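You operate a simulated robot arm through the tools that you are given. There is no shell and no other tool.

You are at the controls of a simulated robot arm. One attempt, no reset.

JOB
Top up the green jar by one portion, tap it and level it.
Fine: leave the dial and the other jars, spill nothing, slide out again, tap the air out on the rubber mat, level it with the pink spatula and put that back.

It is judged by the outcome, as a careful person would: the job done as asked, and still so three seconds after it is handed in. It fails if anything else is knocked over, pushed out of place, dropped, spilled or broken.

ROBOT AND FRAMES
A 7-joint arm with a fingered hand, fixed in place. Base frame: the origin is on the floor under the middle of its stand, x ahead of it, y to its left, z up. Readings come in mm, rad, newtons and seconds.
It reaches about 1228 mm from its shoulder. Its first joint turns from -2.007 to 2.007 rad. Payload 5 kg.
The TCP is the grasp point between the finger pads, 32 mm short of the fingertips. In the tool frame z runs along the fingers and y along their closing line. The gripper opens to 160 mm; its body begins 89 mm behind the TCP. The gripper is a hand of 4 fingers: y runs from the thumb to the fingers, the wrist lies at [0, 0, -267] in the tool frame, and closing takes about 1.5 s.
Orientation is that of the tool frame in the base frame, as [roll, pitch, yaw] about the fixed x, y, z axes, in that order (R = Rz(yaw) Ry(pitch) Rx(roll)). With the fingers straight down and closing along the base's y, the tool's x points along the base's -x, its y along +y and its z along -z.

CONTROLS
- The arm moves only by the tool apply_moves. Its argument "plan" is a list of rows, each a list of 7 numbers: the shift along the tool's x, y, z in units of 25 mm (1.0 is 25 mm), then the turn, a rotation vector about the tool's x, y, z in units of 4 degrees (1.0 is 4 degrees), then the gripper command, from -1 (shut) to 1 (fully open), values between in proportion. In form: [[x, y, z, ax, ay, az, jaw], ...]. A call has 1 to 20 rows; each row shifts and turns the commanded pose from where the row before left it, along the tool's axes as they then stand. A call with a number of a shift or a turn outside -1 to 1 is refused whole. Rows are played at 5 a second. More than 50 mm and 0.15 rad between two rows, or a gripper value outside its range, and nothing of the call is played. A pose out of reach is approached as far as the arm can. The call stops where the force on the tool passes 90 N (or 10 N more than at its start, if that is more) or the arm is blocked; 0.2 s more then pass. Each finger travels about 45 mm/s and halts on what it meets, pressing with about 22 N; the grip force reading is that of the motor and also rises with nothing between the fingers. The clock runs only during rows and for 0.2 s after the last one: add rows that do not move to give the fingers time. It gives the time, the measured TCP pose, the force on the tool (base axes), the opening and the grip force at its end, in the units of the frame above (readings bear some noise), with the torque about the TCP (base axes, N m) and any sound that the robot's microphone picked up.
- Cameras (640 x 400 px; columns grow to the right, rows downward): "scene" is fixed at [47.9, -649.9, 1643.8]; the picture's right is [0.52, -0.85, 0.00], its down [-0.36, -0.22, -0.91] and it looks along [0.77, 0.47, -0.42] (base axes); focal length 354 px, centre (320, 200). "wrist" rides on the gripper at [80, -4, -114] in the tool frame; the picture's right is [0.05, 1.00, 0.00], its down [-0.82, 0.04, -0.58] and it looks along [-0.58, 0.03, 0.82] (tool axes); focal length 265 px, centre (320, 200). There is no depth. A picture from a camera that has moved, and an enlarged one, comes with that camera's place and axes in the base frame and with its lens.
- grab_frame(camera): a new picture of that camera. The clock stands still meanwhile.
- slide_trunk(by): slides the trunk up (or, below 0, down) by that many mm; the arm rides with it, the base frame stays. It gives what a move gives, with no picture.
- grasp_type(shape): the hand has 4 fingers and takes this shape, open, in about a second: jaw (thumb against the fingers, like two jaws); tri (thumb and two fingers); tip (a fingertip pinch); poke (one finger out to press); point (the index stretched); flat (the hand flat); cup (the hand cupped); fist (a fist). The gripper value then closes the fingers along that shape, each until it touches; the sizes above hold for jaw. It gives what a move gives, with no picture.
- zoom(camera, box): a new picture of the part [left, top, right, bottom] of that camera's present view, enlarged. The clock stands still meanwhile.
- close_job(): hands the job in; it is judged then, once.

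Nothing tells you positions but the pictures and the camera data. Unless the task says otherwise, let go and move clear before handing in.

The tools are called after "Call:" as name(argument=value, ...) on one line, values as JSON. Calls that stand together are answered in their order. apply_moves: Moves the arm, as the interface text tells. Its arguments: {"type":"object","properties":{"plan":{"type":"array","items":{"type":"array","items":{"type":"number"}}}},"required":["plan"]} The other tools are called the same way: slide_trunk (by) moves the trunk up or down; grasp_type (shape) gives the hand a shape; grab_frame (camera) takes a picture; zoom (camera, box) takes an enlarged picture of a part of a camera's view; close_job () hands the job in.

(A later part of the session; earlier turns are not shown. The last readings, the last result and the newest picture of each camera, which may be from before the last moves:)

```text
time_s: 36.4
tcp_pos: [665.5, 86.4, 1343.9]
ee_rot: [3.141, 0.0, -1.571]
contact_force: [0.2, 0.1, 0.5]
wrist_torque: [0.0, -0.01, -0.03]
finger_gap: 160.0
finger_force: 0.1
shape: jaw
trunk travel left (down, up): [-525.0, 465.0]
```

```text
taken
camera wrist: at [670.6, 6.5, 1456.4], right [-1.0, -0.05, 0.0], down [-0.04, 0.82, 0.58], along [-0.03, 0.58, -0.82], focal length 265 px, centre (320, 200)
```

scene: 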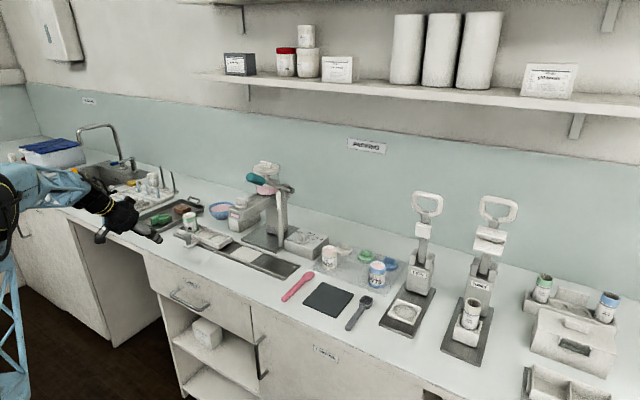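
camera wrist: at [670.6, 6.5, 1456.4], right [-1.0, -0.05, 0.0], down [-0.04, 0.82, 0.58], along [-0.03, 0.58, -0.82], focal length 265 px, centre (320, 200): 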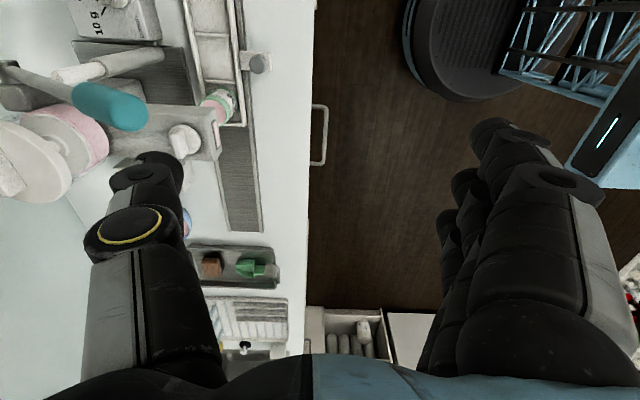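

Call:
apply_moves(plan=[[0.97, -0.9, 0, 0, 0, 0, 1], [0.97, -0.9, 0, 0, 0, 0, 1], [0.97, -0.9, 0, 0, 0, 0, 1], [0.97, -0.9, 0, 0, 0, 0, 1], [0.97, -0.9, 0, 0, 0, 0, 1], [0.97, -0.9, 0, 0, 0, 0, 1]])

Call:
grab_frame(camera="wrist")

```text
time_s: 37.8
tcp_pos: [801.8, -59.4, 1341.9]
ee_rot: [-3.141, -0.001, -1.571]
contact_force: [0.2, -0.2, 0.2]
wrist_torque: [0.02, 0.01, 0.01]
finger_gap: 159.8
finger_force: 0.0
shape: jaw
trunk travel left (down, up): [-525.0, 465.0]
```

```text
taken
camera wrist: at [805.9, -140.8, 1455.0], right [-1.0, -0.05, 0.0], down [-0.04, 0.81, 0.58], along [-0.03, 0.58, -0.82], focal length 265 px, centre (320, 200)
```

wrist: 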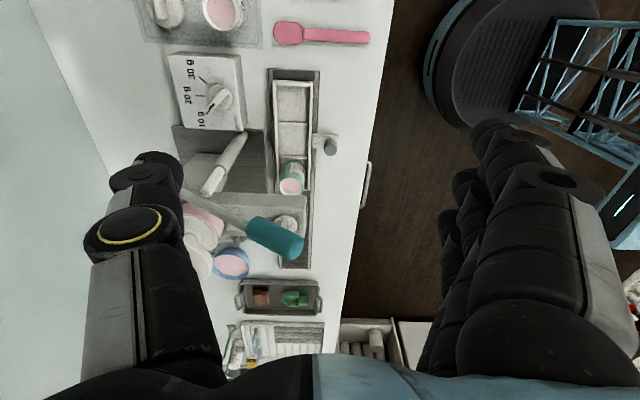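

Call:
zoom(camera="wrist", box=[120, 100, 360, 290])

Call:
zoom(camera="scene", box=[180, 100, 340, 220])

```text
2.11 times, centred on (240, 195) of wrist
camera zoom: at [805.9, -140.8, 1455.0], right [-1.0, -0.05, 0.0], down [-0.04, 0.81, 0.58], along [-0.03, 0.58, -0.82], focal length 559 px, centre (488, 210)
```

zoom: 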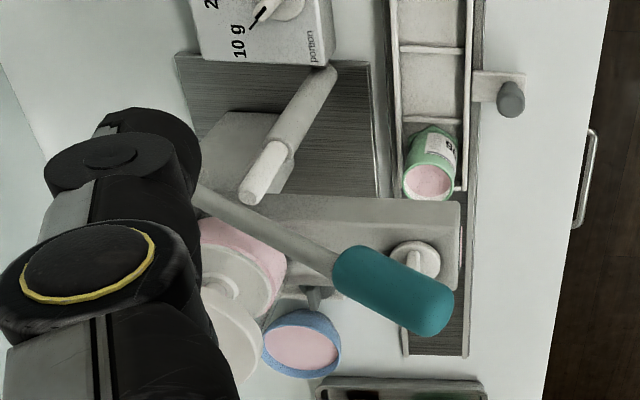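

```text
3.33 times, centred on (260, 160) of scene
camera zoom: at [47.9, -649.9, 1643.8], right [0.52, -0.85, 0.0], down [-0.36, -0.22, -0.91], along [0.77, 0.47, -0.42], focal length 1180 px, centre (520, 333)
```

zoom: 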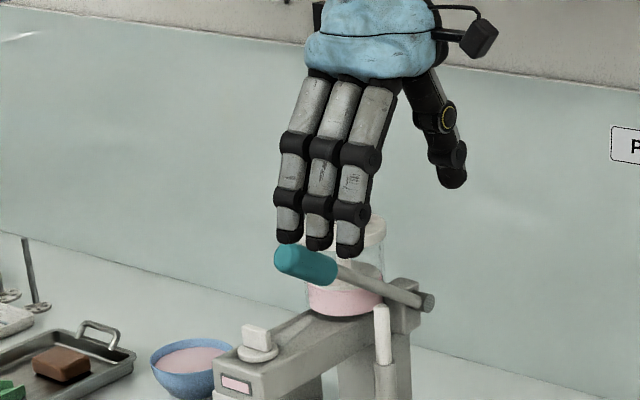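

The handle axis runs from about (828, 82.5, 1231) to (876, 82.5, 1206) with the pivot near (1011, 80, 1130), and the head's right side is at y≈128. I'll close the jaw and go above the handle, offset to y≈67 so the fingers clear the head.

Call:
apply_moves(plan=[[0, 0, 0, 0, 0, 0, -1], [0, 0, 0, 0, 0, 0, -1], [0, 0, 0, 0, 0, 0, -1], [0, 0, 0, 0, 0, 0, -1], [0, 0, 0, 0, 0, 0, -1], [0, 0, 0, 0, 0, 0, -1], [0, 0, 0, 0, 0, 0, -1], [0, 0, 0, 0, 0, 0, -1], [0, 0, 0, 0, 0, 0, -1], [-0.84, -0.29, 0, 0, 0, 0, -1], [-0.84, -0.29, 0, 0, 0, 0, -1], [-0.84, -0.29, 0, 0, 0, 0, -1], [-0.84, -0.29, 0, 0, 0, 0, -1], [-0.84, -0.29, 0, 0, 0, 0, -1], [-0.84, -0.29, 0, 0, 0, 0, -1]])

Call:
grab_frame(camera="wrist")

Call:
zoom(camera="scene", box=[180, 90, 340, 220])

```text
time_s: 41.0
tcp_pos: [844.8, 65.7, 1343.4]
ee_rot: [3.141, 0.001, -1.571]
contact_force: [-0.2, -0.1, -1.3]
wrist_torque: [-0.02, 0.0, 0.05]
finger_gap: 0.0
finger_force: 21.7
shape: jaw
trunk travel left (down, up): [-525.0, 465.0]
```

```text
taken
camera wrist: at [849.2, -14.1, 1456.4], right [-1.0, -0.05, 0.0], down [-0.04, 0.82, 0.58], along [-0.03, 0.58, -0.82], focal length 265 px, centre (320, 200)
```

wrist: 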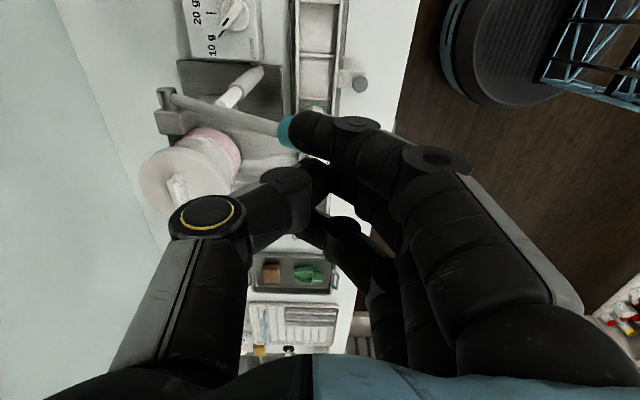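

```text
3.08 times, centred on (260, 155) of scene
camera zoom: at [47.9, -649.9, 1643.8], right [0.52, -0.85, 0.0], down [-0.36, -0.22, -0.91], along [0.77, 0.47, -0.42], focal length 1089 px, centre (505, 338)
```

zoom: 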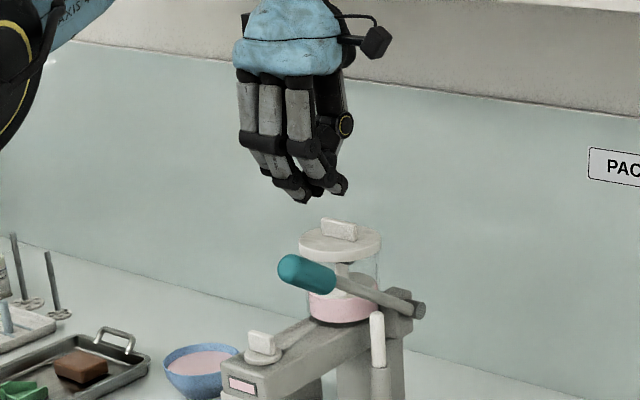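

Call:
apply_moves(plan=[[-0.57, 0, 0, 0, 0, 0, -1], [0, 0, 0.8, 0, 0, 0, -1], [0, 0, 0.8, 0, 0, 0, -1], [0, 0, 0.6, 0, 0, 0, -1]])

Call:
zoom(camera="scene", box=[200, 110, 320, 220])

Call:
zoom(camera="wrist", box=[120, 60, 420, 280])

```text
time_s: 42.0
tcp_pos: [843.5, 80.4, 1288.2]
ee_rot: [3.141, 0.0, -1.57]
contact_force: [-0.6, 0.4, -0.8]
wrist_torque: [-0.02, -0.01, -0.03]
finger_gap: 0.0
finger_force: 22.4
shape: jaw
trunk travel left (down, up): [-525.0, 465.0]
```

```text
3.64 times, centred on (260, 165) of scene
camera zoom: at [47.9, -649.9, 1643.8], right [0.52, -0.85, 0.0], down [-0.36, -0.22, -0.91], along [0.77, 0.47, -0.42], focal length 1287 px, centre (538, 327)
```

zoom: 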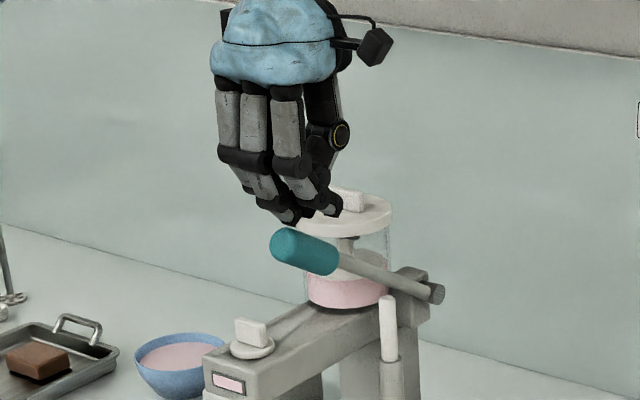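

```text
1.82 times, centred on (270, 170) of wrist
camera zoom: at [848.3, 0.1, 1401.5], right [-1.0, -0.05, 0.0], down [-0.04, 0.82, 0.58], along [-0.03, 0.58, -0.82], focal length 483 px, centre (411, 254)
```

zoom: 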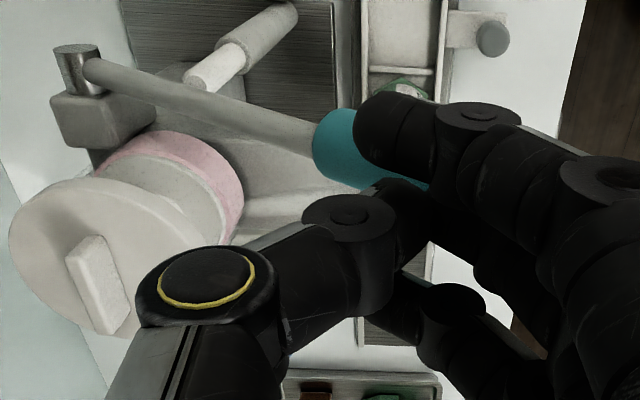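

The fingertips are now just above the handle and the hopper is farther back (x≈955+), so nothing is close to the thumb. I'll lower slowly to contact.

Call:
apply_moves(plan=[[0, 0, 0.2, 0, 0, 0, -1], [0, 0, 0.2, 0, 0, 0, -1], [0, 0, 0.2, 0, 0, 0, -1], [0, 0, 0.2, 0, 0, 0, -1]])

Call:
zoom(camera="scene", box=[220, 130, 300, 210])

```text
time_s: 43.0
tcp_pos: [843.1, 81.1, 1268.1]
ee_rot: [3.14, 0.002, -1.57]
contact_force: [0.5, -0.3, 2.5]
wrist_torque: [0.01, 0.06, 0.01]
finger_gap: 0.0
finger_force: 22.6
shape: jaw
trunk travel left (down, up): [-525.0, 465.0]
```

```text
5.00 times, centred on (260, 170) of scene
camera zoom: at [47.9, -649.9, 1643.8], right [0.52, -0.85, 0.0], down [-0.36, -0.22, -0.91], along [0.77, 0.47, -0.42], focal length 1770 px, centre (620, 350)
```

zoom: 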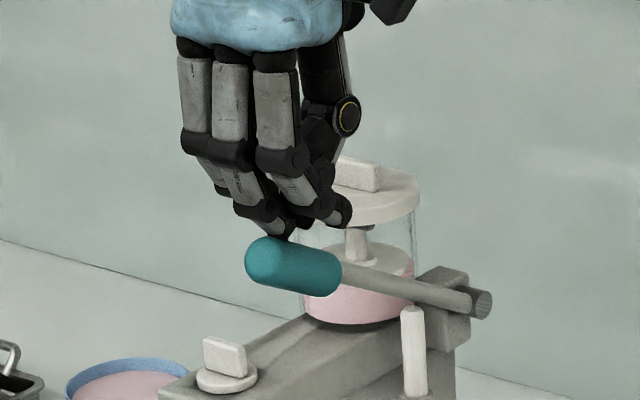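

Call:
apply_moves(plan=[[0, 0.1, 0.2, 0, 0, 0, -1], [0, 0.1, 0.2, 0, 0, 0, -1], [0, 0.1, 0.2, 0, 0, 0, -1]])

Call:
zoom(camera="scene", box=[220, 130, 300, 210])

Call:
zoom(camera="wrist", box=[120, 60, 420, 280])

```text
time_s: 43.8
tcp_pos: [836.4, 81.8, 1253.1]
ee_rot: [-3.14, 0.0, -1.572]
contact_force: [0.2, 1.1, 2.1]
wrist_torque: [0.07, 0.0, -0.02]
finger_gap: 0.0
finger_force: 21.8
shape: jaw
trunk travel left (down, up): [-525.0, 465.0]
```

```text
5.00 times, centred on (260, 170) of scene
camera zoom: at [47.9, -649.9, 1643.8], right [0.52, -0.85, 0.0], down [-0.36, -0.22, -0.91], along [0.77, 0.47, -0.42], focal length 1770 px, centre (620, 350)
```

zoom: 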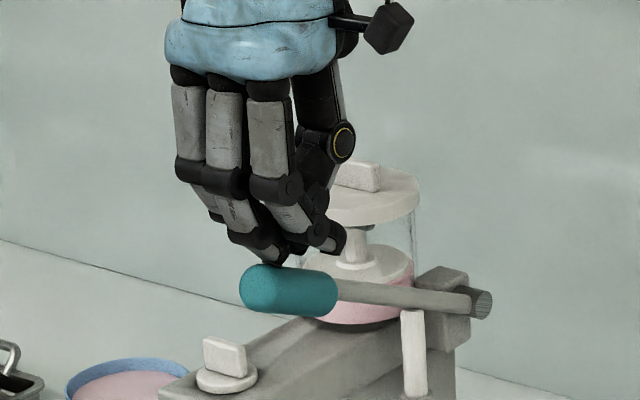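

```text
1.82 times, centred on (270, 170) of wrist
camera zoom: at [840.9, 1.4, 1365.9], right [-1.0, -0.05, 0.0], down [-0.04, 0.82, 0.58], along [-0.03, 0.58, -0.82], focal length 483 px, centre (411, 254)
```

zoom: 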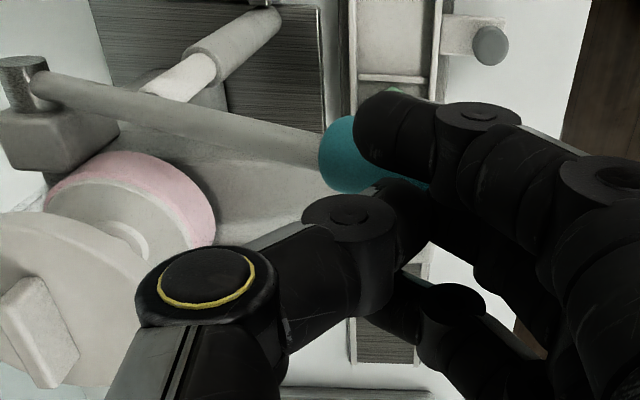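

The lever moves with only about 2 N. I'll keep following its arc down.

Call:
apply_moves(plan=[[0, 0.08, 0.2, 0, 0, 0, -1], [0, 0.08, 0.2, 0, 0, 0, -1], [0, 0.07, 0.2, 0, 0, 0, -1], [0, 0.06, 0.2, 0, 0, 0, -1], [0, 0.06, 0.2, 0, 0, 0, -1], [0, 0.05, 0.2, 0, 0, 0, -1]])

Call:
zoom(camera="scene", box=[210, 130, 310, 230])

Call:
zoom(camera="wrist", box=[120, 60, 420, 280])

```text
time_s: 45.2
tcp_pos: [829.1, 81.4, 1240.4]
ee_rot: [-3.115, 0.003, -1.571]
contact_force: [10.4, -1.4, 45.0]
wrist_torque: [-0.05, 0.2, 0.04]
finger_gap: 0.1
finger_force: 21.7
shape: jaw
trunk travel left (down, up): [-525.0, 465.0]
stopped in row 6: the force on the tool passed its limit at 93 N (the readings are from after the stop); the commanded pose is now the measured one
```

```text
4.00 times, centred on (260, 180) of scene
camera zoom: at [47.9, -649.9, 1643.8], right [0.52, -0.85, 0.0], down [-0.36, -0.22, -0.91], along [0.77, 0.47, -0.42], focal length 1416 px, centre (560, 280)
```

zoom: 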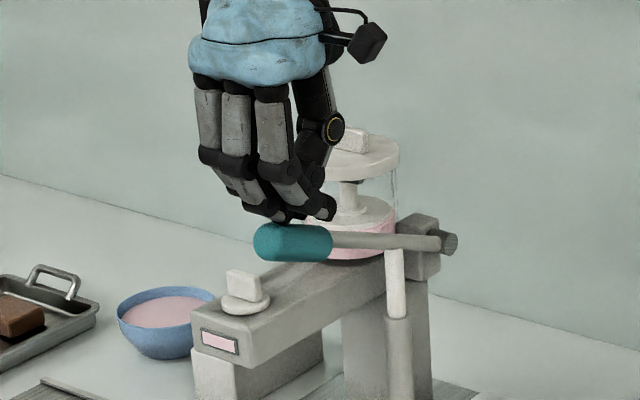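

```text
1.82 times, centred on (270, 170) of wrist
camera zoom: at [830.6, 1.1, 1353.4], right [-1.0, -0.05, -0.03], down [-0.06, 0.81, 0.58], along [-0.01, 0.58, -0.82], focal length 483 px, centre (411, 254)
```

zoom: 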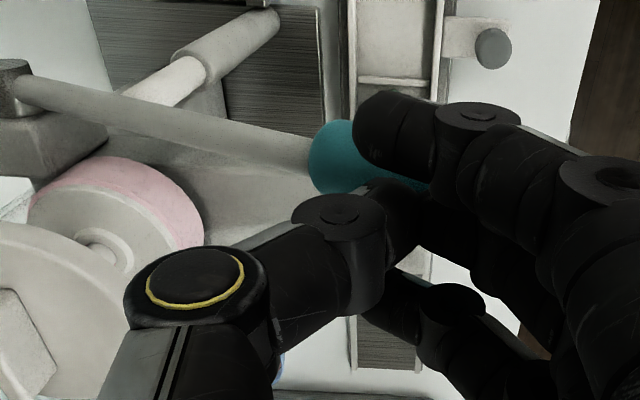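

The force spiked at 93 N, which fits the lever bar landing on the white stop rod that the portion dial sets. I'll check the jar before lifting off.

Call:
zoom(camera="scene", box=[220, 200, 300, 260])

Call:
zoom(camera="scene", box=[240, 160, 300, 220])

```text
6.67 times, centred on (260, 230) of scene
camera zoom: at [47.9, -649.9, 1643.8], right [0.52, -0.85, 0.0], down [-0.36, -0.22, -0.91], along [0.77, 0.47, -0.42], focal length 2360 px, centre (720, 0)
```

zoom: 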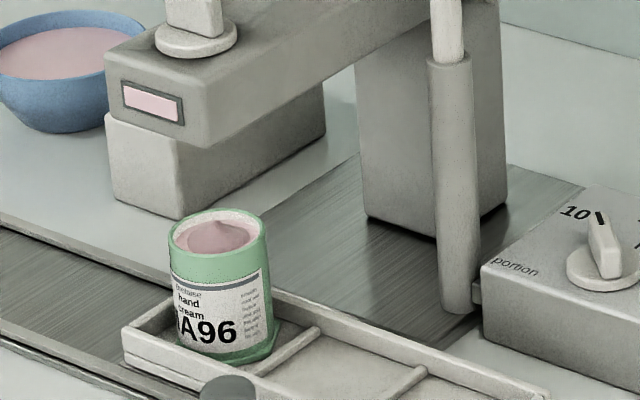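

```text
6.67 times, centred on (270, 190) of scene
camera zoom: at [47.9, -649.9, 1643.8], right [0.52, -0.85, 0.0], down [-0.36, -0.22, -0.91], along [0.77, 0.47, -0.42], focal length 2360 px, centre (653, 267)
```

zoom: 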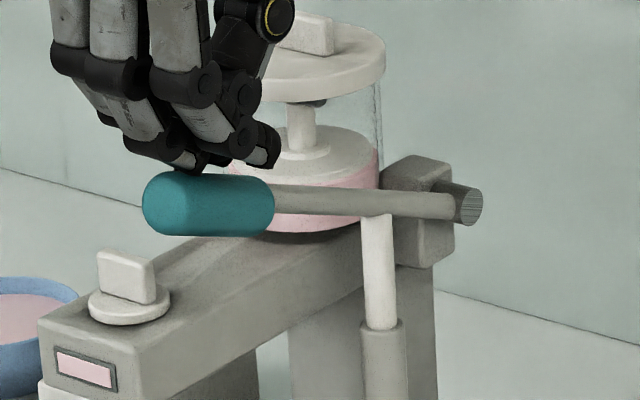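

The jar now shows a fresh mound, so one portion was dispensed with the lever on its stop. I'll lift off slowly and see whether the lever returns.

Call:
apply_moves(plan=[[0, -0.04, -0.2, 0, 0, 0, -1], [0, -0.05, -0.2, 0, 0, 0, -1], [0, -0.06, -0.2, 0, 0, 0, -1], [0, -0.08, -0.2, 0, 0, 0, -1]])

Call:
zoom(camera="scene", box=[210, 130, 310, 230])

```text
time_s: 46.2
tcp_pos: [834.6, 81.5, 1252.6]
ee_rot: [-3.131, 0.001, -1.57]
contact_force: [1.9, 0.1, 2.0]
wrist_torque: [-0.01, -0.06, 0.0]
finger_gap: 0.0
finger_force: 21.7
shape: jaw
trunk travel left (down, up): [-525.0, 465.0]
```

```text
4.00 times, centred on (260, 180) of scene
camera zoom: at [47.9, -649.9, 1643.8], right [0.52, -0.85, 0.0], down [-0.36, -0.22, -0.91], along [0.77, 0.47, -0.42], focal length 1416 px, centre (560, 280)
```

zoom: 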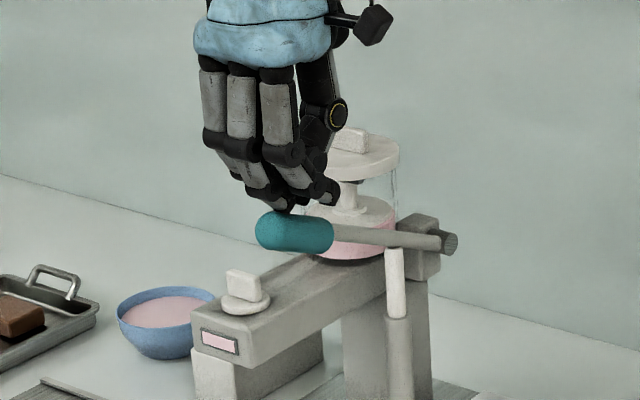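

The lever follows the fingers up, so it is spring-returned. I'll continue until clear.

Call:
apply_moves(plan=[[0, -0.1, -0.2, 0, 0, 0, -1], [0, -0.1, -0.2, 0, 0, 0, -1], [0, -0.1, -0.2, 0, 0, 0, -1], [0, -0.05, -0.3, 0, 0, 0, -1], [0, 0, -0.4, 0, 0, 0, -1], [0, 0, -0.8, 0, 0, 0, -1], [0, 0, -1, 0, 0, 0, -1]])

Call:
zoom(camera="scene", box=[180, 110, 320, 260])

```text
time_s: 47.8
tcp_pos: [842.9, 80.8, 1331.1]
ee_rot: [-3.129, 0.001, -1.571]
contact_force: [-0.5, -0.5, 0.1]
wrist_torque: [-0.01, -0.02, 0.05]
finger_gap: 0.1
finger_force: 21.6
shape: jaw
trunk travel left (down, up): [-525.0, 465.0]
```

```text
2.67 times, centred on (250, 185) of scene
camera zoom: at [47.9, -649.9, 1643.8], right [0.52, -0.85, 0.0], down [-0.36, -0.22, -0.91], along [0.77, 0.47, -0.42], focal length 944 px, centre (507, 240)
```

zoom: 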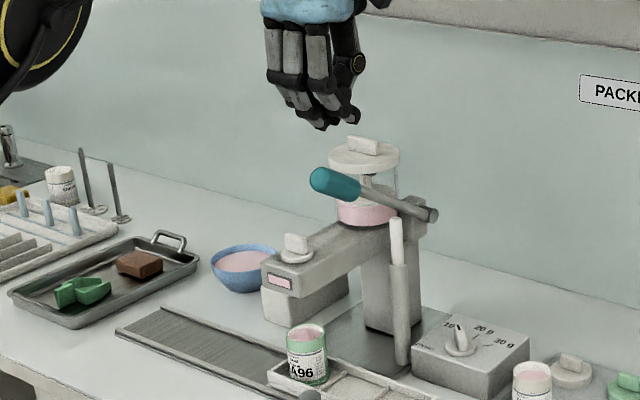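

The lever is back up and nothing else moved. I'll retreat, turn the hand back and set up for the knob again.

Call:
apply_moves(plan=[[0, 0.97, 0, -0.18, 0, 0, -1], [0, 0.97, 0, 0, 0, 0, -1], [0, 0.97, 0, 0, 0, 0, -1], [0, 0.97, 0, 0, 0, 0, -1], [0, 0.97, 0, 0, 0, 0, -1], [0, 0.97, 0, 0, 0, 0, -1], [0, 0.97, 0, 0, 0, 0, -1], [0, 0, 0, 0, 0, 1, -1], [0, 0, 0, 0, 0, 1, -1], [0, 0, 0, 0, 0, 1, -1], [0, 0, 0, 0, 0, 1, -1], [0, 0, 0, 0, 0, 1, -1], [0, 0, 0, 0, 0, 1, -1], [0, 0, 0, 0, 0, 1, -1], [0, 0, 0, 0, 0, 1, -1], [0, 0, 0, 0, 0, 1, -1], [0, 0, 0, 0, 0, 1, -1], [0, 0, 0, 0, 0, 1, -1], [0, 0, 0, 0, 0, 1, -1], [0, 0, 0, 0, 0, 1, -1]])

Call:
apply_moves(plan=[[0, 0, 0, 0, 0, 1, -1], [0, 0, 0, 0, 0, 1, -1], [0, 0, 0, 0, 0, 1, -1], [0, 0, 0, 0, 0, 1, -1], [0, 0, 0, 0, 0, 1, -1], [0, 0, 0, 0, 0, 1, -1], [0, 0, 0, 0, 0, 1, -1], [0, 0, 0, 0, 0, 1, -1], [0, 0, 0, 0, 0, 1, -1], [0, 0, 0, 0, 0, 0.5, -1]])

Call:
grasp_type(shape="tip")

```text
time_s: 52.0
tcp_pos: [672.7, 81.7, 1331.4]
ee_rot: [3.139, 0.003, -2.48]
contact_force: [0.0, -0.4, 0.7]
wrist_torque: [0.0, -0.03, -0.01]
finger_gap: 0.1
finger_force: 22.4
shape: jaw
trunk travel left (down, up): [-525.0, 465.0]
```

```text
time_s: 54.2
tcp_pos: [673.1, 81.2, 1331.2]
ee_rot: [3.141, 0.002, 3.139]
contact_force: [0.5, -0.4, 0.1]
wrist_torque: [-0.03, -0.03, 0.02]
finger_gap: 0.0
finger_force: 22.3
shape: jaw
trunk travel left (down, up): [-525.0, 465.0]
```

```text
time_s: 55.1
tcp_pos: [672.1, 81.8, 1331.3]
ee_rot: [3.139, 0.002, 3.14]
contact_force: [0.2, 0.3, -0.1]
wrist_torque: [-0.02, -0.02, 0.0]
finger_gap: 159.7
finger_force: 0.2
shape: tip
trunk travel left (down, up): [-525.0, 465.0]
```

Call:
apply_moves(plan=[[0, 0, 0, 0, -1, 0, -0.2], [0, 0, 0, 0, -1, 0, -0.2], [0, 0, 0, 0, -1, 0, -0.2], [0, 0, 0, 0, -1, 0, -0.2], [0, 0, 0, 0, -1, 0, -0.2], [0, 0, 0, 0, -1, 0, -0.2], [0, 0, 0, 0, -1, 0, -0.2], [0, 0, 0, 0, -1, 0, -0.2], [0, 0, 0, 0, -0.75, 0, -0.2]])

Call:
slide_trunk(by=-255)

Call:
grab_frame(camera="wrist")

```text
time_s: 57.1
tcp_pos: [672.8, 81.8, 1330.5]
ee_rot: [3.141, 0.612, 3.14]
contact_force: [-0.4, -0.4, -0.2]
wrist_torque: [0.0, 0.01, -0.02]
finger_gap: 64.6
finger_force: 0.0
shape: tip
trunk travel left (down, up): [-525.0, 465.0]
```

```text
time_s: 59.7
tcp_pos: [674.4, 81.1, 1076.4]
ee_rot: [3.14, 0.612, 3.139]
contact_force: [-0.6, 0.6, 0.5]
wrist_torque: [-0.03, -0.01, -0.02]
finger_gap: 65.1
finger_force: 0.1
shape: tip
trunk travel left (down, up): [-270.0, 720.0]
```

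```text
taken
camera wrist: at [542.3, 77.8, 1122.3], right [-0.04, 1.0, -0.03], down [0.34, 0.04, 0.94], along [0.94, 0.03, -0.34], focal length 265 px, centre (320, 200)
```

wrist: 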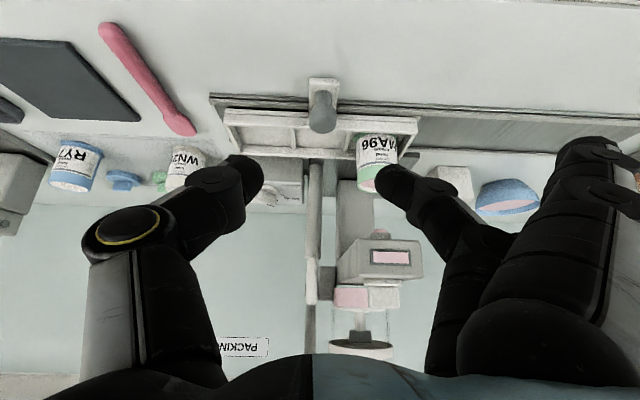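

Call:
apply_moves(plan=[[-0.1, 0.2, 0.95, 0, 0, 0, -0.2], [0, 0, 0.95, 0, 0, 0, -0.2], [0, 0, 0.95, 0, 0, 0, -0.2], [0, 0, 0.95, 0, 0, 0, -0.2], [0, 0, 0.9, 0, 0, 0, -0.2], [0, 0, 0.5, 0, 0, 0, -0.2]])

Call:
grab_frame(camera="wrist")

```text
time_s: 61.1
tcp_pos: [749.8, 85.9, 971.7]
ee_rot: [3.139, 0.611, 3.14]
contact_force: [-0.3, 0.0, -0.3]
wrist_torque: [0.0, 0.0, 0.0]
finger_gap: 65.1
finger_force: 0.1
shape: tip
trunk travel left (down, up): [-270.0, 720.0]
```

```text
taken
camera wrist: at [618.9, 82.4, 1017.3], right [-0.04, 1.0, -0.03], down [0.34, 0.04, 0.94], along [0.94, 0.03, -0.34], focal length 265 px, centre (320, 200)
```

wrist: 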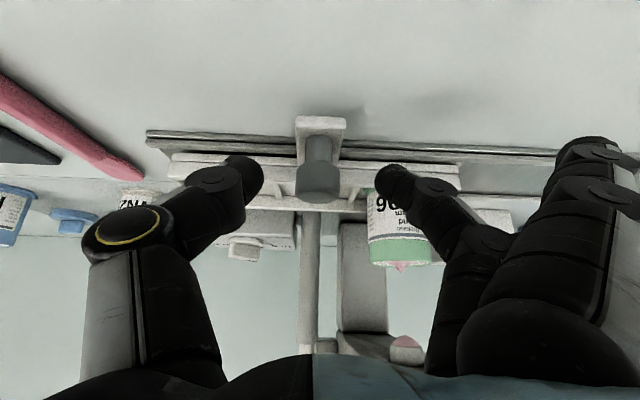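

A pink peak is visible above the jar's rim, and the pinch is centred on the knob. I'll go in the last 11 mm and grip.

Call:
apply_moves(plan=[[0, 0, 0.43, 0, 0, 0, -0.2], [0, 0, 0, 0, 0, 0, -0.6], [0, 0, 0, 0, 0, 0, -0.8], [0, 0, 0, 0, 0, 0, -1], [0, 0, 0, 0, 0, 0, -1], [0, 0, 0, 0, 0, 0, -1], [0, 0, 0, 0, 0, 0, -1]])

Call:
apply_moves(plan=[[0, 0.15, 0, 0, 0, 0, -1], [0, 0.25, 0, 0, 0, 0, -1], [0, 0.35, 0, 0, 0, 0, -1], [0, 0.4, 0, 0, 0, 0, -1], [0, 0.4, 0, 0, 0, 0, -1], [0, 0.4, 0, 0, 0, 0, -1], [0, 0.4, 0, 0, 0, 0, -1], [0, 0.4, 0, 0, 0, 0, -1], [0, 0.4, 0, 0, 0, 0, -1], [0, 0.4, 0, 0, 0, 0, -1], [0, 0.4, 0, 0, 0, 0, -1], [0, 0.4, 0, 0, 0, 0, -1], [0, 0.4, 0, 0, 0, 0, -1], [0, 0.3, 0, 0, 0, 0, -1], [0, 0.2, 0, 0, 0, 0, -1]])

Call:
zoom(camera="scene", box=[160, 170, 320, 290])

```text
time_s: 62.7
tcp_pos: [755.5, 85.4, 962.3]
ee_rot: [3.14, 0.61, 3.14]
contact_force: [0.9, -0.4, -2.1]
wrist_torque: [0.0, 0.0, 0.02]
finger_gap: 21.2
finger_force: 21.8
shape: tip
trunk travel left (down, up): [-270.0, 720.0]
```

```text
time_s: 65.9
tcp_pos: [755.4, 218.3, 962.5]
ee_rot: [3.138, 0.613, -3.142]
contact_force: [-0.3, 0.3, -8.0]
wrist_torque: [0.08, 0.13, 0.02]
finger_gap: 21.0
finger_force: 22.9
shape: tip
trunk travel left (down, up): [-270.0, 720.0]
```

```text
3.33 times, centred on (240, 230) of scene
camera zoom: at [47.9, -649.9, 1643.8], right [0.52, -0.85, 0.0], down [-0.36, -0.22, -0.91], along [0.77, 0.47, -0.42], focal length 1180 px, centre (587, 100)
```

zoom: 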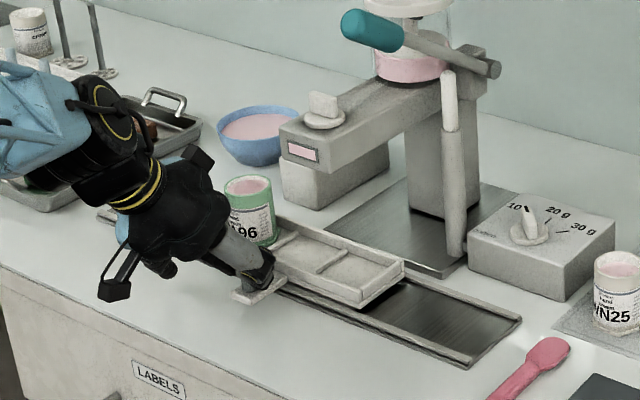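

The tray slides cleanly with the jar steady. I'll take it the rest of the way to where it started, at knob y≈380.

Call:
apply_moves(plan=[[0, 0.2, 0, 0, 0, 0, -1], [0, 0.35, 0, 0, 0, 0, -1], [0, 0.45, 0, 0, 0, 0, -1], [0, 0.45, 0, 0, 0, 0, -1], [0, 0.45, 0, 0, 0, 0, -1], [0, 0.45, 0, 0, 0, 0, -1], [0, 0.45, 0, 0, 0, 0, -1], [0, 0.45, 0, 0, 0, 0, -1], [0, 0.45, 0, 0, 0, 0, -1], [0, 0.45, 0, 0, 0, 0, -1], [0, 0.45, 0, 0, 0, 0, -1], [0, 0.45, 0, 0, 0, 0, -1], [0, 0.45, 0, 0, 0, 0, -1], [0, 0.45, 0, 0, 0, 0, -1], [0, 0.35, 0, 0, 0, 0, -1], [0, 0.2, 0, 0, 0, 0, -1]])

Call:
zoom(camera="scene", box=[120, 170, 280, 280])

```text
time_s: 69.3
tcp_pos: [756.1, 380.9, 962.6]
ee_rot: [3.139, 0.61, 3.14]
contact_force: [-10.0, 1.0, -6.5]
wrist_torque: [0.03, 0.25, 0.02]
finger_gap: 20.9
finger_force: 22.0
shape: tip
trunk travel left (down, up): [-270.0, 720.0]
```

```text
3.64 times, centred on (200, 225) of scene
camera zoom: at [47.9, -649.9, 1643.8], right [0.52, -0.85, 0.0], down [-0.36, -0.22, -0.91], along [0.77, 0.47, -0.42], focal length 1287 px, centre (756, 109)
```

zoom: 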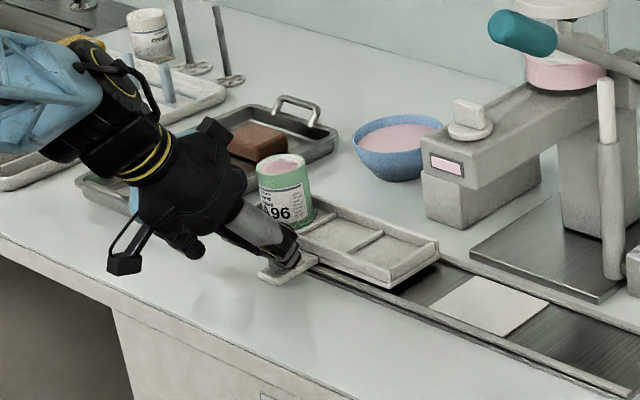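

The tray is back out with the jar steady. I'll release the knob, back away and switch to the jaw for the jar.

Call:
apply_moves(plan=[[0, 0, 0, 0, 0, 0, -0.6], [0, 0, 0, 0, 0, 0, -0.3], [0, 0, 0, 0, 0, 0, -0.2], [0, 0, 0, 0, 0, 0, -0.2], [0, 0, 0, 0, 0, 0, -0.2], [0, 0, -0.5, 0, 0, 0, -0.2], [0, 0, -1, 0, 0, 0, -0.2], [0, 0, -1, 0, 0, 0, -0.2], [0, 0, -1, 0, 0, 0, -0.2], [0, 0, -1, 0, 0, 0, -0.2], [0, 0, -1, 0, 0, 0, -0.2]])

Call:
zoom(camera="wrist", box=[200, 90, 480, 290])

```text
time_s: 71.7
tcp_pos: [678.9, 378.3, 1075.4]
ee_rot: [3.14, 0.61, 3.14]
contact_force: [0.2, -0.8, 0.5]
wrist_torque: [0.01, 0.0, 0.03]
finger_gap: 63.2
finger_force: 0.0
shape: tip
trunk travel left (down, up): [-270.0, 720.0]
```

```text
2.00 times, centred on (340, 190) of wrist
camera zoom: at [547.7, 376.4, 1121.8], right [-0.04, 1.0, -0.03], down [0.34, 0.04, 0.94], along [0.94, 0.03, -0.34], focal length 531 px, centre (280, 220)
```

zoom: 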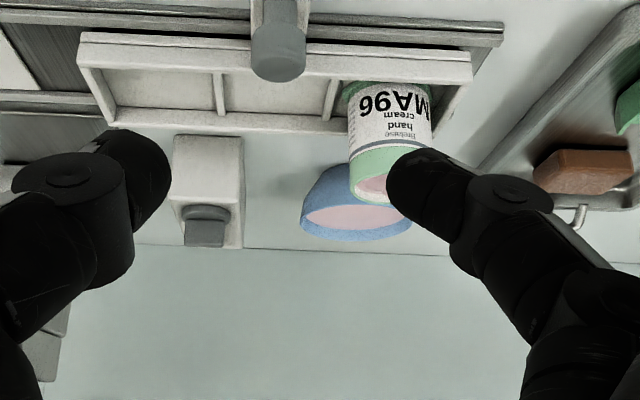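

Call:
apply_moves(plan=[[0, 0, -0.2, 0, 1, 0, 0.25], [0, 0, -0.2, 0, 1, 0, 0.25], [0, 0, -0.2, 0, 1, 0, 0.25], [0, 0, -0.2, 0, 1, 0, 0.25], [0, 0, 0, 0, 1, 0, 0.25], [0, 0, 0, 0, 1, 0, 0.25], [0, 0, 0, 0, 1, 0, 0.25], [0, 0, 0, 0, 1, 0, 0.25], [0, 0, 0, 0, 0.75, 0, 0.25], [0, 0, -0.5, 0, 0, 0, 0.25]])

Call:
grasp_type(shape="jaw")

Call:
grab_frame(camera="wrist")

```text
time_s: 73.9
tcp_pos: [668.2, 379.9, 1104.4]
ee_rot: [3.14, 0.0, -3.141]
contact_force: [0.3, -0.4, -0.1]
wrist_torque: [0.0, 0.03, 0.03]
finger_gap: 99.7
finger_force: 0.1
shape: tip
trunk travel left (down, up): [-270.0, 720.0]
```

```text
time_s: 74.8
tcp_pos: [668.0, 380.7, 1105.4]
ee_rot: [3.139, 0.001, 3.141]
contact_force: [0.0, 0.4, 1.2]
wrist_torque: [-0.01, 0.02, 0.01]
finger_gap: 160.1
finger_force: 0.0
shape: jaw
trunk travel left (down, up): [-270.0, 720.0]
```

```text
taken
camera wrist: at [587.8, 376.4, 1218.1], right [-0.05, 1.0, 0.0], down [0.81, 0.04, 0.58], along [0.58, 0.03, -0.82], focal length 265 px, centre (320, 200)
```

wrist: 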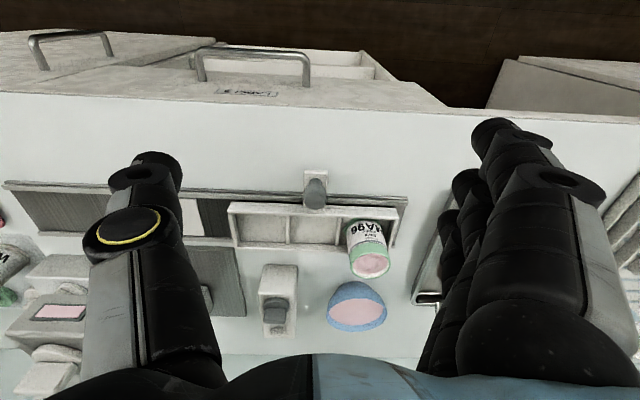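

Call:
apply_moves(plan=[[-0.9, 0.373, 0, 0, 0, 0, 0.25], [-0.9, 0.373, 0, 0, 0, 0, 0.25], [-0.9, 0.373, 0, 0, 0, 0, 0.25], [-0.9, 0.373, 0, 0, 0, 0, 0.25], [-0.9, 0.373, 0, 0, 0, 0, 0.25], [-0.9, 0.373, 0, 0, 0, 0, 0.25], [-0.9, 0.373, 0, 0, 0, 0, 0.25], [-0.9, 0.373, 0, 0, 0, 0, 0.25]])

Call:
grab_frame(camera="wrist")

Call:
zoom(camera="scene", box=[120, 130, 280, 260])

```text
time_s: 76.6
tcp_pos: [796.7, 431.2, 1096.9]
ee_rot: [3.141, 0.003, -3.141]
contact_force: [-0.2, 0.4, -0.1]
wrist_torque: [-0.02, 0.0, -0.04]
finger_gap: 100.5
finger_force: 0.1
shape: jaw
out of reach, approached as far as the arm can: row 6, 7, 8
trunk travel left (down, up): [-270.0, 720.0]
```

```text
taken
camera wrist: at [715.7, 427.8, 1209.0], right [-0.05, 1.0, 0.0], down [0.81, 0.04, 0.58], along [0.58, 0.03, -0.82], focal length 265 px, centre (320, 200)
```

wrist: 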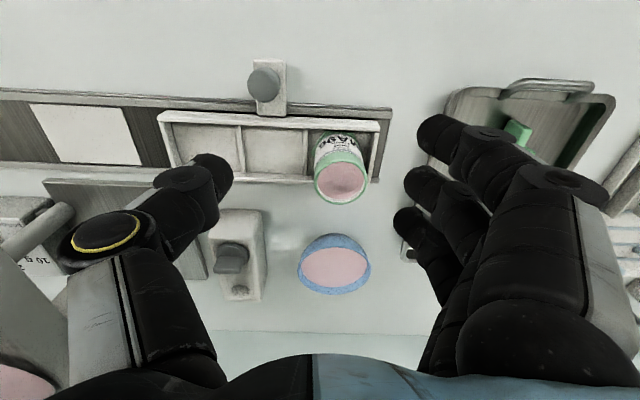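

```text
3.08 times, centred on (200, 195) of scene
camera zoom: at [47.9, -649.9, 1643.8], right [0.52, -0.85, 0.0], down [-0.36, -0.22, -0.91], along [0.77, 0.47, -0.42], focal length 1089 px, centre (689, 215)
```

zoom: 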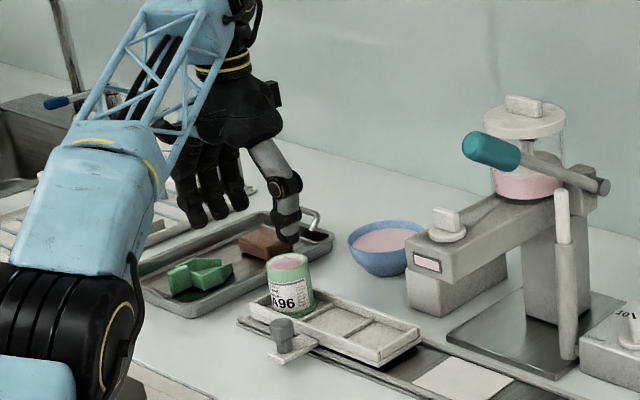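

At this trunk height the arm runs out of reach for a vertical grasp. I'll raise the trunk so the shoulder is nearer wrist height and use a slight 12° forward tilt.

Call:
slide_trunk(by=190)

Call:
apply_moves(plan=[[0, 0, 0, 0, -1, 0, 0.25], [0, 0, 0, 0, -1, 0, 0.25], [0, 0, 0, 0, -1, 0, 0.25], [0, 0, 1, 0, 0, 0, 0.25], [0, 0, 1, 0, 0, 0, 0.25], [0, 0, 1, 0, 0, 0, 0.25], [0, 0, 1, 0, 0, 0, 0.25], [0, 0, 1, 0, 0, 0, 0.25], [0, 0, 1, 0, 0, 0, 0.25]])

Call:
grab_frame(camera="wrist")

```text
time_s: 78.7
tcp_pos: [796.2, 433.2, 1286.1]
ee_rot: [3.139, -0.001, 3.141]
contact_force: [0.1, -0.3, -0.1]
wrist_torque: [0.03, -0.02, -0.01]
finger_gap: 100.5
finger_force: 0.2
shape: jaw
trunk travel left (down, up): [-460.0, 530.0]
```

```text
time_s: 80.7
tcp_pos: [827.6, 432.8, 1138.0]
ee_rot: [3.14, 0.211, 3.14]
contact_force: [-0.3, -0.4, 0.2]
wrist_torque: [0.02, 0.0, -0.02]
finger_gap: 100.5
finger_force: 0.0
shape: jaw
trunk travel left (down, up): [-460.0, 530.0]
```

```text
taken
camera wrist: at [725.8, 429.3, 1232.2], right [-0.05, 1.0, -0.01], down [0.68, 0.04, 0.74], along [0.73, 0.03, -0.68], focal length 265 px, centre (320, 200)
```

wrist: 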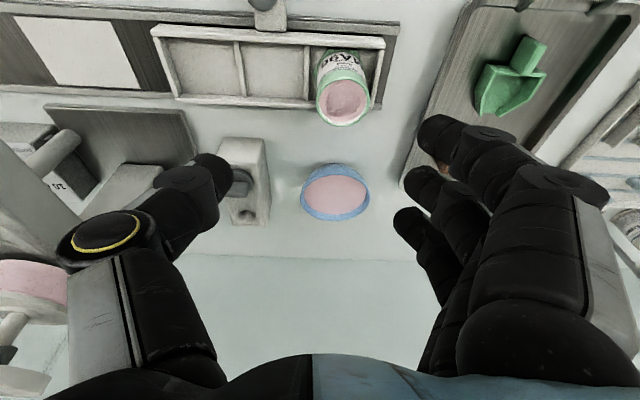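

Call:
apply_moves(plan=[[0.73, 0.89, 0, 0, 0, 0, 0.25], [0, 0, 0.8, 0, 0, 0, 0.25], [0, 0, 0.8, 0, 0, 0, 0.25], [0, 0, 0.8, 0, 0, 0, 0.25], [0, 0, 0.8, 0, 0, 0, 0.25]])

Call:
grab_frame(camera="wrist")

Call:
zoom(camera="scene", box=[120, 140, 280, 260])

```text
time_s: 81.9
tcp_pos: [826.3, 456.9, 1056.9]
ee_rot: [-3.141, 0.21, 3.141]
contact_force: [0.3, 0.1, -0.4]
wrist_torque: [-0.01, -0.02, 0.01]
finger_gap: 100.4
finger_force: 0.1
shape: jaw
trunk travel left (down, up): [-460.0, 530.0]
```

```text
taken
camera wrist: at [724.1, 451.3, 1149.8], right [-0.05, 1.0, -0.01], down [0.68, 0.04, 0.73], along [0.73, 0.03, -0.68], focal length 265 px, centre (320, 200)
```

wrist: 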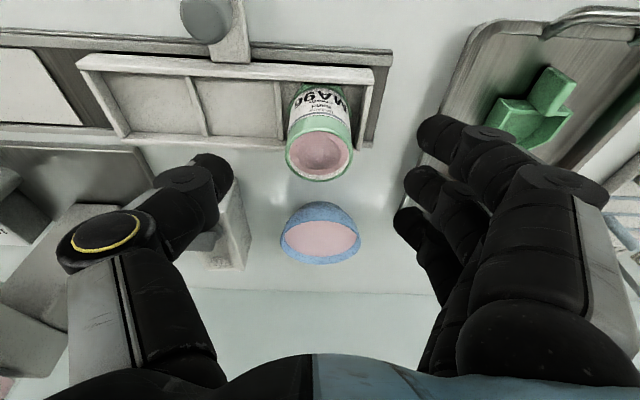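

```text
3.33 times, centred on (200, 200) of scene
camera zoom: at [47.9, -649.9, 1643.8], right [0.52, -0.85, 0.0], down [-0.36, -0.22, -0.91], along [0.77, 0.47, -0.42], focal length 1180 px, centre (720, 200)
```

zoom: 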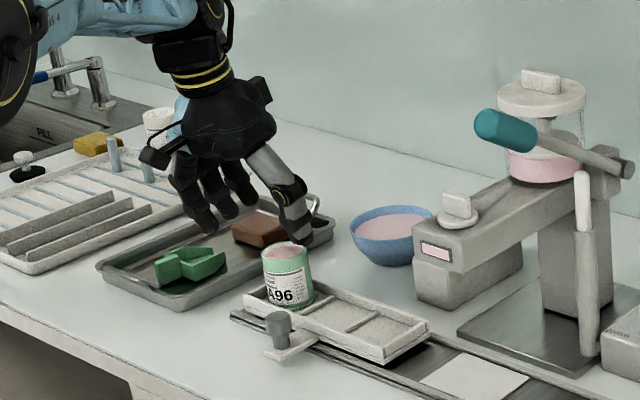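

The jar is centred between thumb and fingers. I'll descend around it.

Call:
apply_moves(plan=[[0, 0, 0.7, 0, 0, 0, 0.25], [0, 0, 0.7, 0, 0, 0, 0.25], [0, 0, 0.7, 0, 0, 0, 0.25], [0, 0, 0.6, 0, 0, 0, 0.25], [0, 0, 0.5, 0, 0, 0, 0.25]])

Call:
grab_frame(camera="wrist")

Call:
zoom(camera="scene", box=[140, 170, 260, 260])

```text
time_s: 83.1
tcp_pos: [843.4, 454.7, 978.1]
ee_rot: [3.141, 0.212, 3.14]
contact_force: [-0.2, 0.4, 1.0]
wrist_torque: [0.05, 0.02, -0.01]
finger_gap: 100.4
finger_force: 0.0
shape: jaw
trunk travel left (down, up): [-460.0, 530.0]
```

```text
taken
camera wrist: at [741.9, 451.0, 1071.2], right [-0.05, 1.0, -0.01], down [0.68, 0.04, 0.73], along [0.73, 0.03, -0.68], focal length 265 px, centre (320, 200)
```

wrist: 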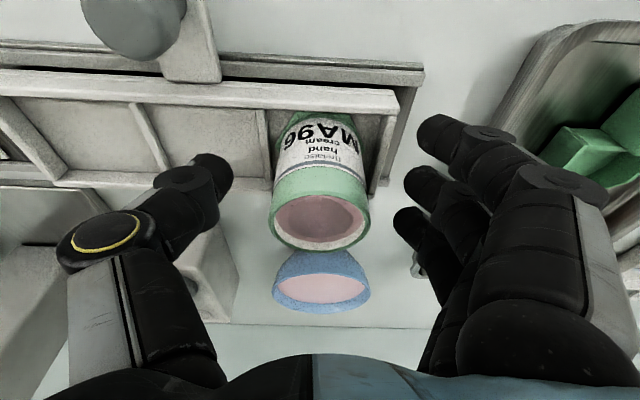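

```text
4.44 times, centred on (200, 215) of scene
camera zoom: at [47.9, -649.9, 1643.8], right [0.52, -0.85, 0.0], down [-0.36, -0.22, -0.91], along [0.77, 0.47, -0.42], focal length 1573 px, centre (853, 133)
```

zoom: 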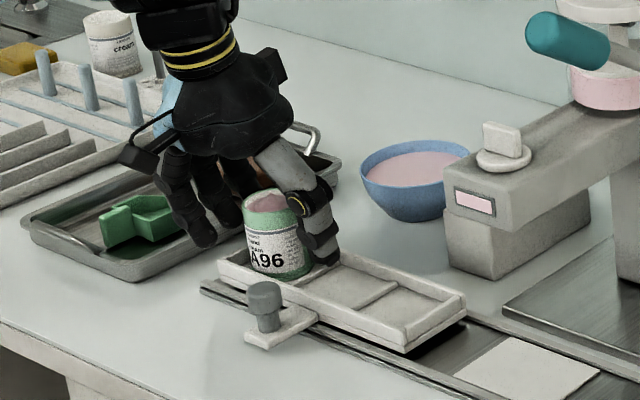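

Call:
apply_moves(plan=[[0, 0, 0, 0, 0, 0, 0], [0, 0, 0, 0, 0, 0, -0.2], [0, 0, 0, 0, 0, 0, -0.4], [0, 0, 0, 0, 0, 0, -0.6], [0, 0, 0, 0, 0, 0, -1], [0, 0, 0, 0, 0, 0, -1], [0, 0, 0, 0, 0, 0, -1], [0, 0, 0, 0, 0, 0, -1], [0, 0, 0, 0, 0, 0, -1]])

Call:
grab_frame(camera="wrist")

Call:
zoom(camera="scene", box=[140, 170, 260, 260])

```text
time_s: 85.1
tcp_pos: [842.6, 453.6, 977.6]
ee_rot: [3.14, 0.212, 3.138]
contact_force: [-0.9, -0.7, -0.3]
wrist_torque: [0.0, 0.05, -0.03]
finger_gap: 35.8
finger_force: 21.8
shape: jaw
trunk travel left (down, up): [-460.0, 530.0]
```

```text
taken
camera wrist: at [741.6, 450.9, 1071.7], right [-0.05, 1.0, -0.01], down [0.68, 0.04, 0.73], along [0.73, 0.03, -0.68], focal length 265 px, centre (320, 200)
```

wrist: 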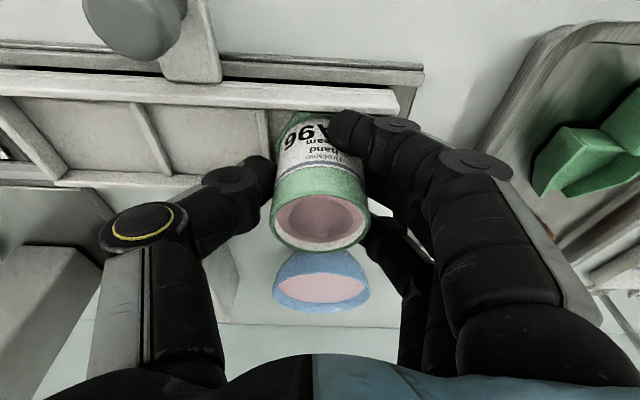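

```text
4.44 times, centred on (200, 215) of scene
camera zoom: at [47.9, -649.9, 1643.8], right [0.52, -0.85, 0.0], down [-0.36, -0.22, -0.91], along [0.77, 0.47, -0.42], focal length 1573 px, centre (853, 133)
```

zoom: 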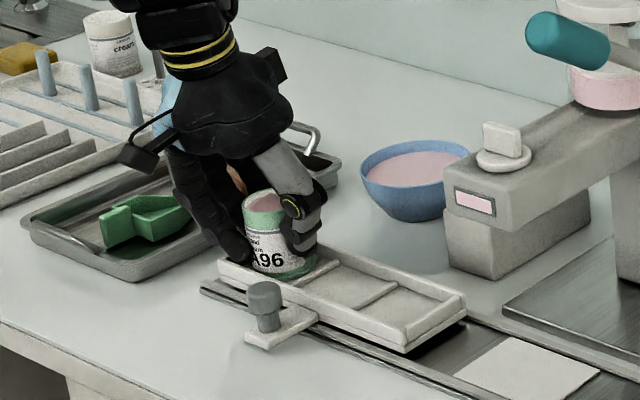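

The jar is held, so I'll lift it straight up gently.

Call:
apply_moves(plan=[[-0.042, 0, -0.196, 0, 0, 0, -1], [-0.063, 0, -0.293, 0, 0, 0, -1], [-0.1045, 0, -0.489, 0, 0, 0, -1], [-0.1045, 0, -0.489, 0, 0, 0, -1], [-0.1045, 0, -0.489, 0, 0, 0, -1], [-0.1045, 0, -0.489, 0, 0, 0, -1], [-0.063, 0, -0.293, 0, 0, 0, -1]])

Call:
grab_frame(camera="wrist")

Call:
zoom(camera="scene", box=[140, 160, 260, 250])

```text
time_s: 86.7
tcp_pos: [843.1, 453.9, 1048.5]
ee_rot: [3.14, 0.209, 3.141]
contact_force: [0.5, 0.0, -0.7]
wrist_torque: [0.01, 0.02, 0.03]
finger_gap: 36.1
finger_force: 22.3
shape: jaw
trunk travel left (down, up): [-460.0, 530.0]
```

```text
taken
camera wrist: at [741.2, 450.0, 1142.2], right [-0.05, 1.0, -0.01], down [0.68, 0.04, 0.73], along [0.73, 0.03, -0.68], focal length 265 px, centre (320, 200)
```

wrist: 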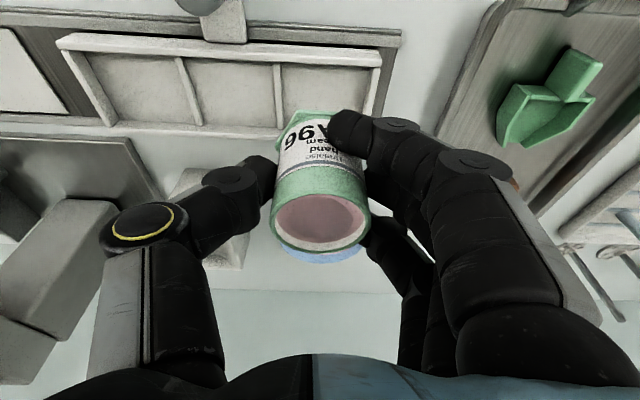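

```text
4.44 times, centred on (200, 205) of scene
camera zoom: at [47.9, -649.9, 1643.8], right [0.52, -0.85, 0.0], down [-0.36, -0.22, -0.91], along [0.77, 0.47, -0.42], focal length 1573 px, centre (853, 178)
```

zoom: 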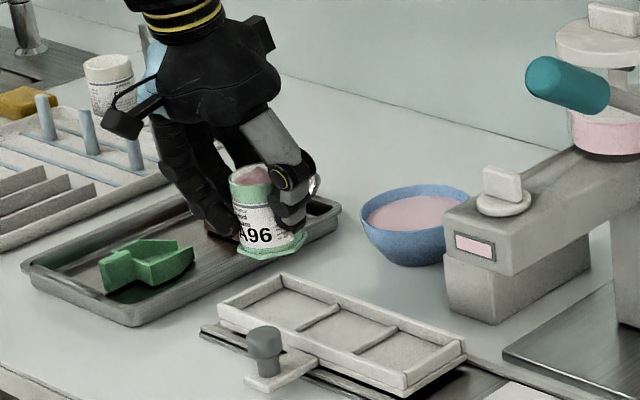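

The tray is clear and the jar is upright. I'll pull back toward me to x≈700, then travel right to the mat.

Call:
apply_moves(plan=[[0.4, 0, -0.085, 0, 0, 0, -1], [0.8, 0, -0.171, 0, 0, 0, -1], [0.93, 0, -0.199, 0, 0, 0, -1], [0.93, 0, -0.199, 0, 0, 0, -1], [0.93, 0, -0.199, 0, 0, 0, -1], [0.8, 0, -0.171, 0, 0, 0, -1], [0.5, -0.3, -0.107, 0, 0, 0, -1], [0.3, -0.6, -0.064, 0, 0, 0, -1], [0, -0.8, 0, 0, 0, 0, -1], [0, -0.9, 0, 0, 0, 0, -1], [0, -0.9, 0, 0, 0, 0, -1], [0, -0.9, 0, 0, 0, 0, -1], [0, -0.9, 0, 0, 0, 0, -1], [0, -0.9, 0, 0, 0, 0, -1], [0, -0.9, 0, 0, 0, 0, -1], [0, -0.9, 0, 0, 0, 0, -1], [0, -0.9, 0, 0, 0, 0, -1], [0, -0.9, 0, 0, 0, 0, -1], [0, -0.7, 0, 0, 0, 0, -1], [0, -0.4, 0, 0, 0, 0, -1]])

Call:
grab_frame(camera="scene")

```text
time_s: 90.9
tcp_pos: [700.4, 181.2, 1049.3]
ee_rot: [3.137, 0.209, 3.14]
contact_force: [0.1, -0.8, -0.1]
wrist_torque: [0.05, 0.03, -0.02]
finger_gap: 35.5
finger_force: 22.1
shape: jaw
trunk travel left (down, up): [-460.0, 530.0]
```

```text
taken
```

scene: 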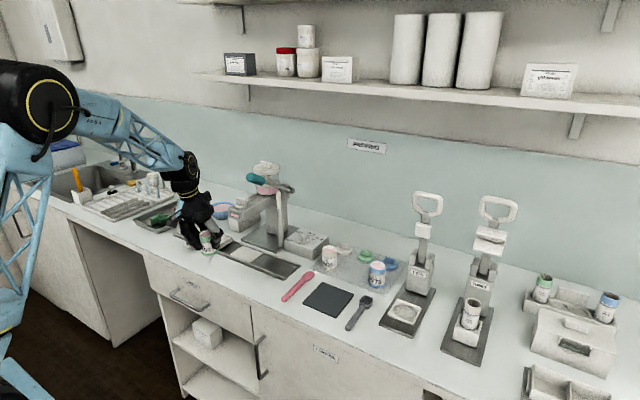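

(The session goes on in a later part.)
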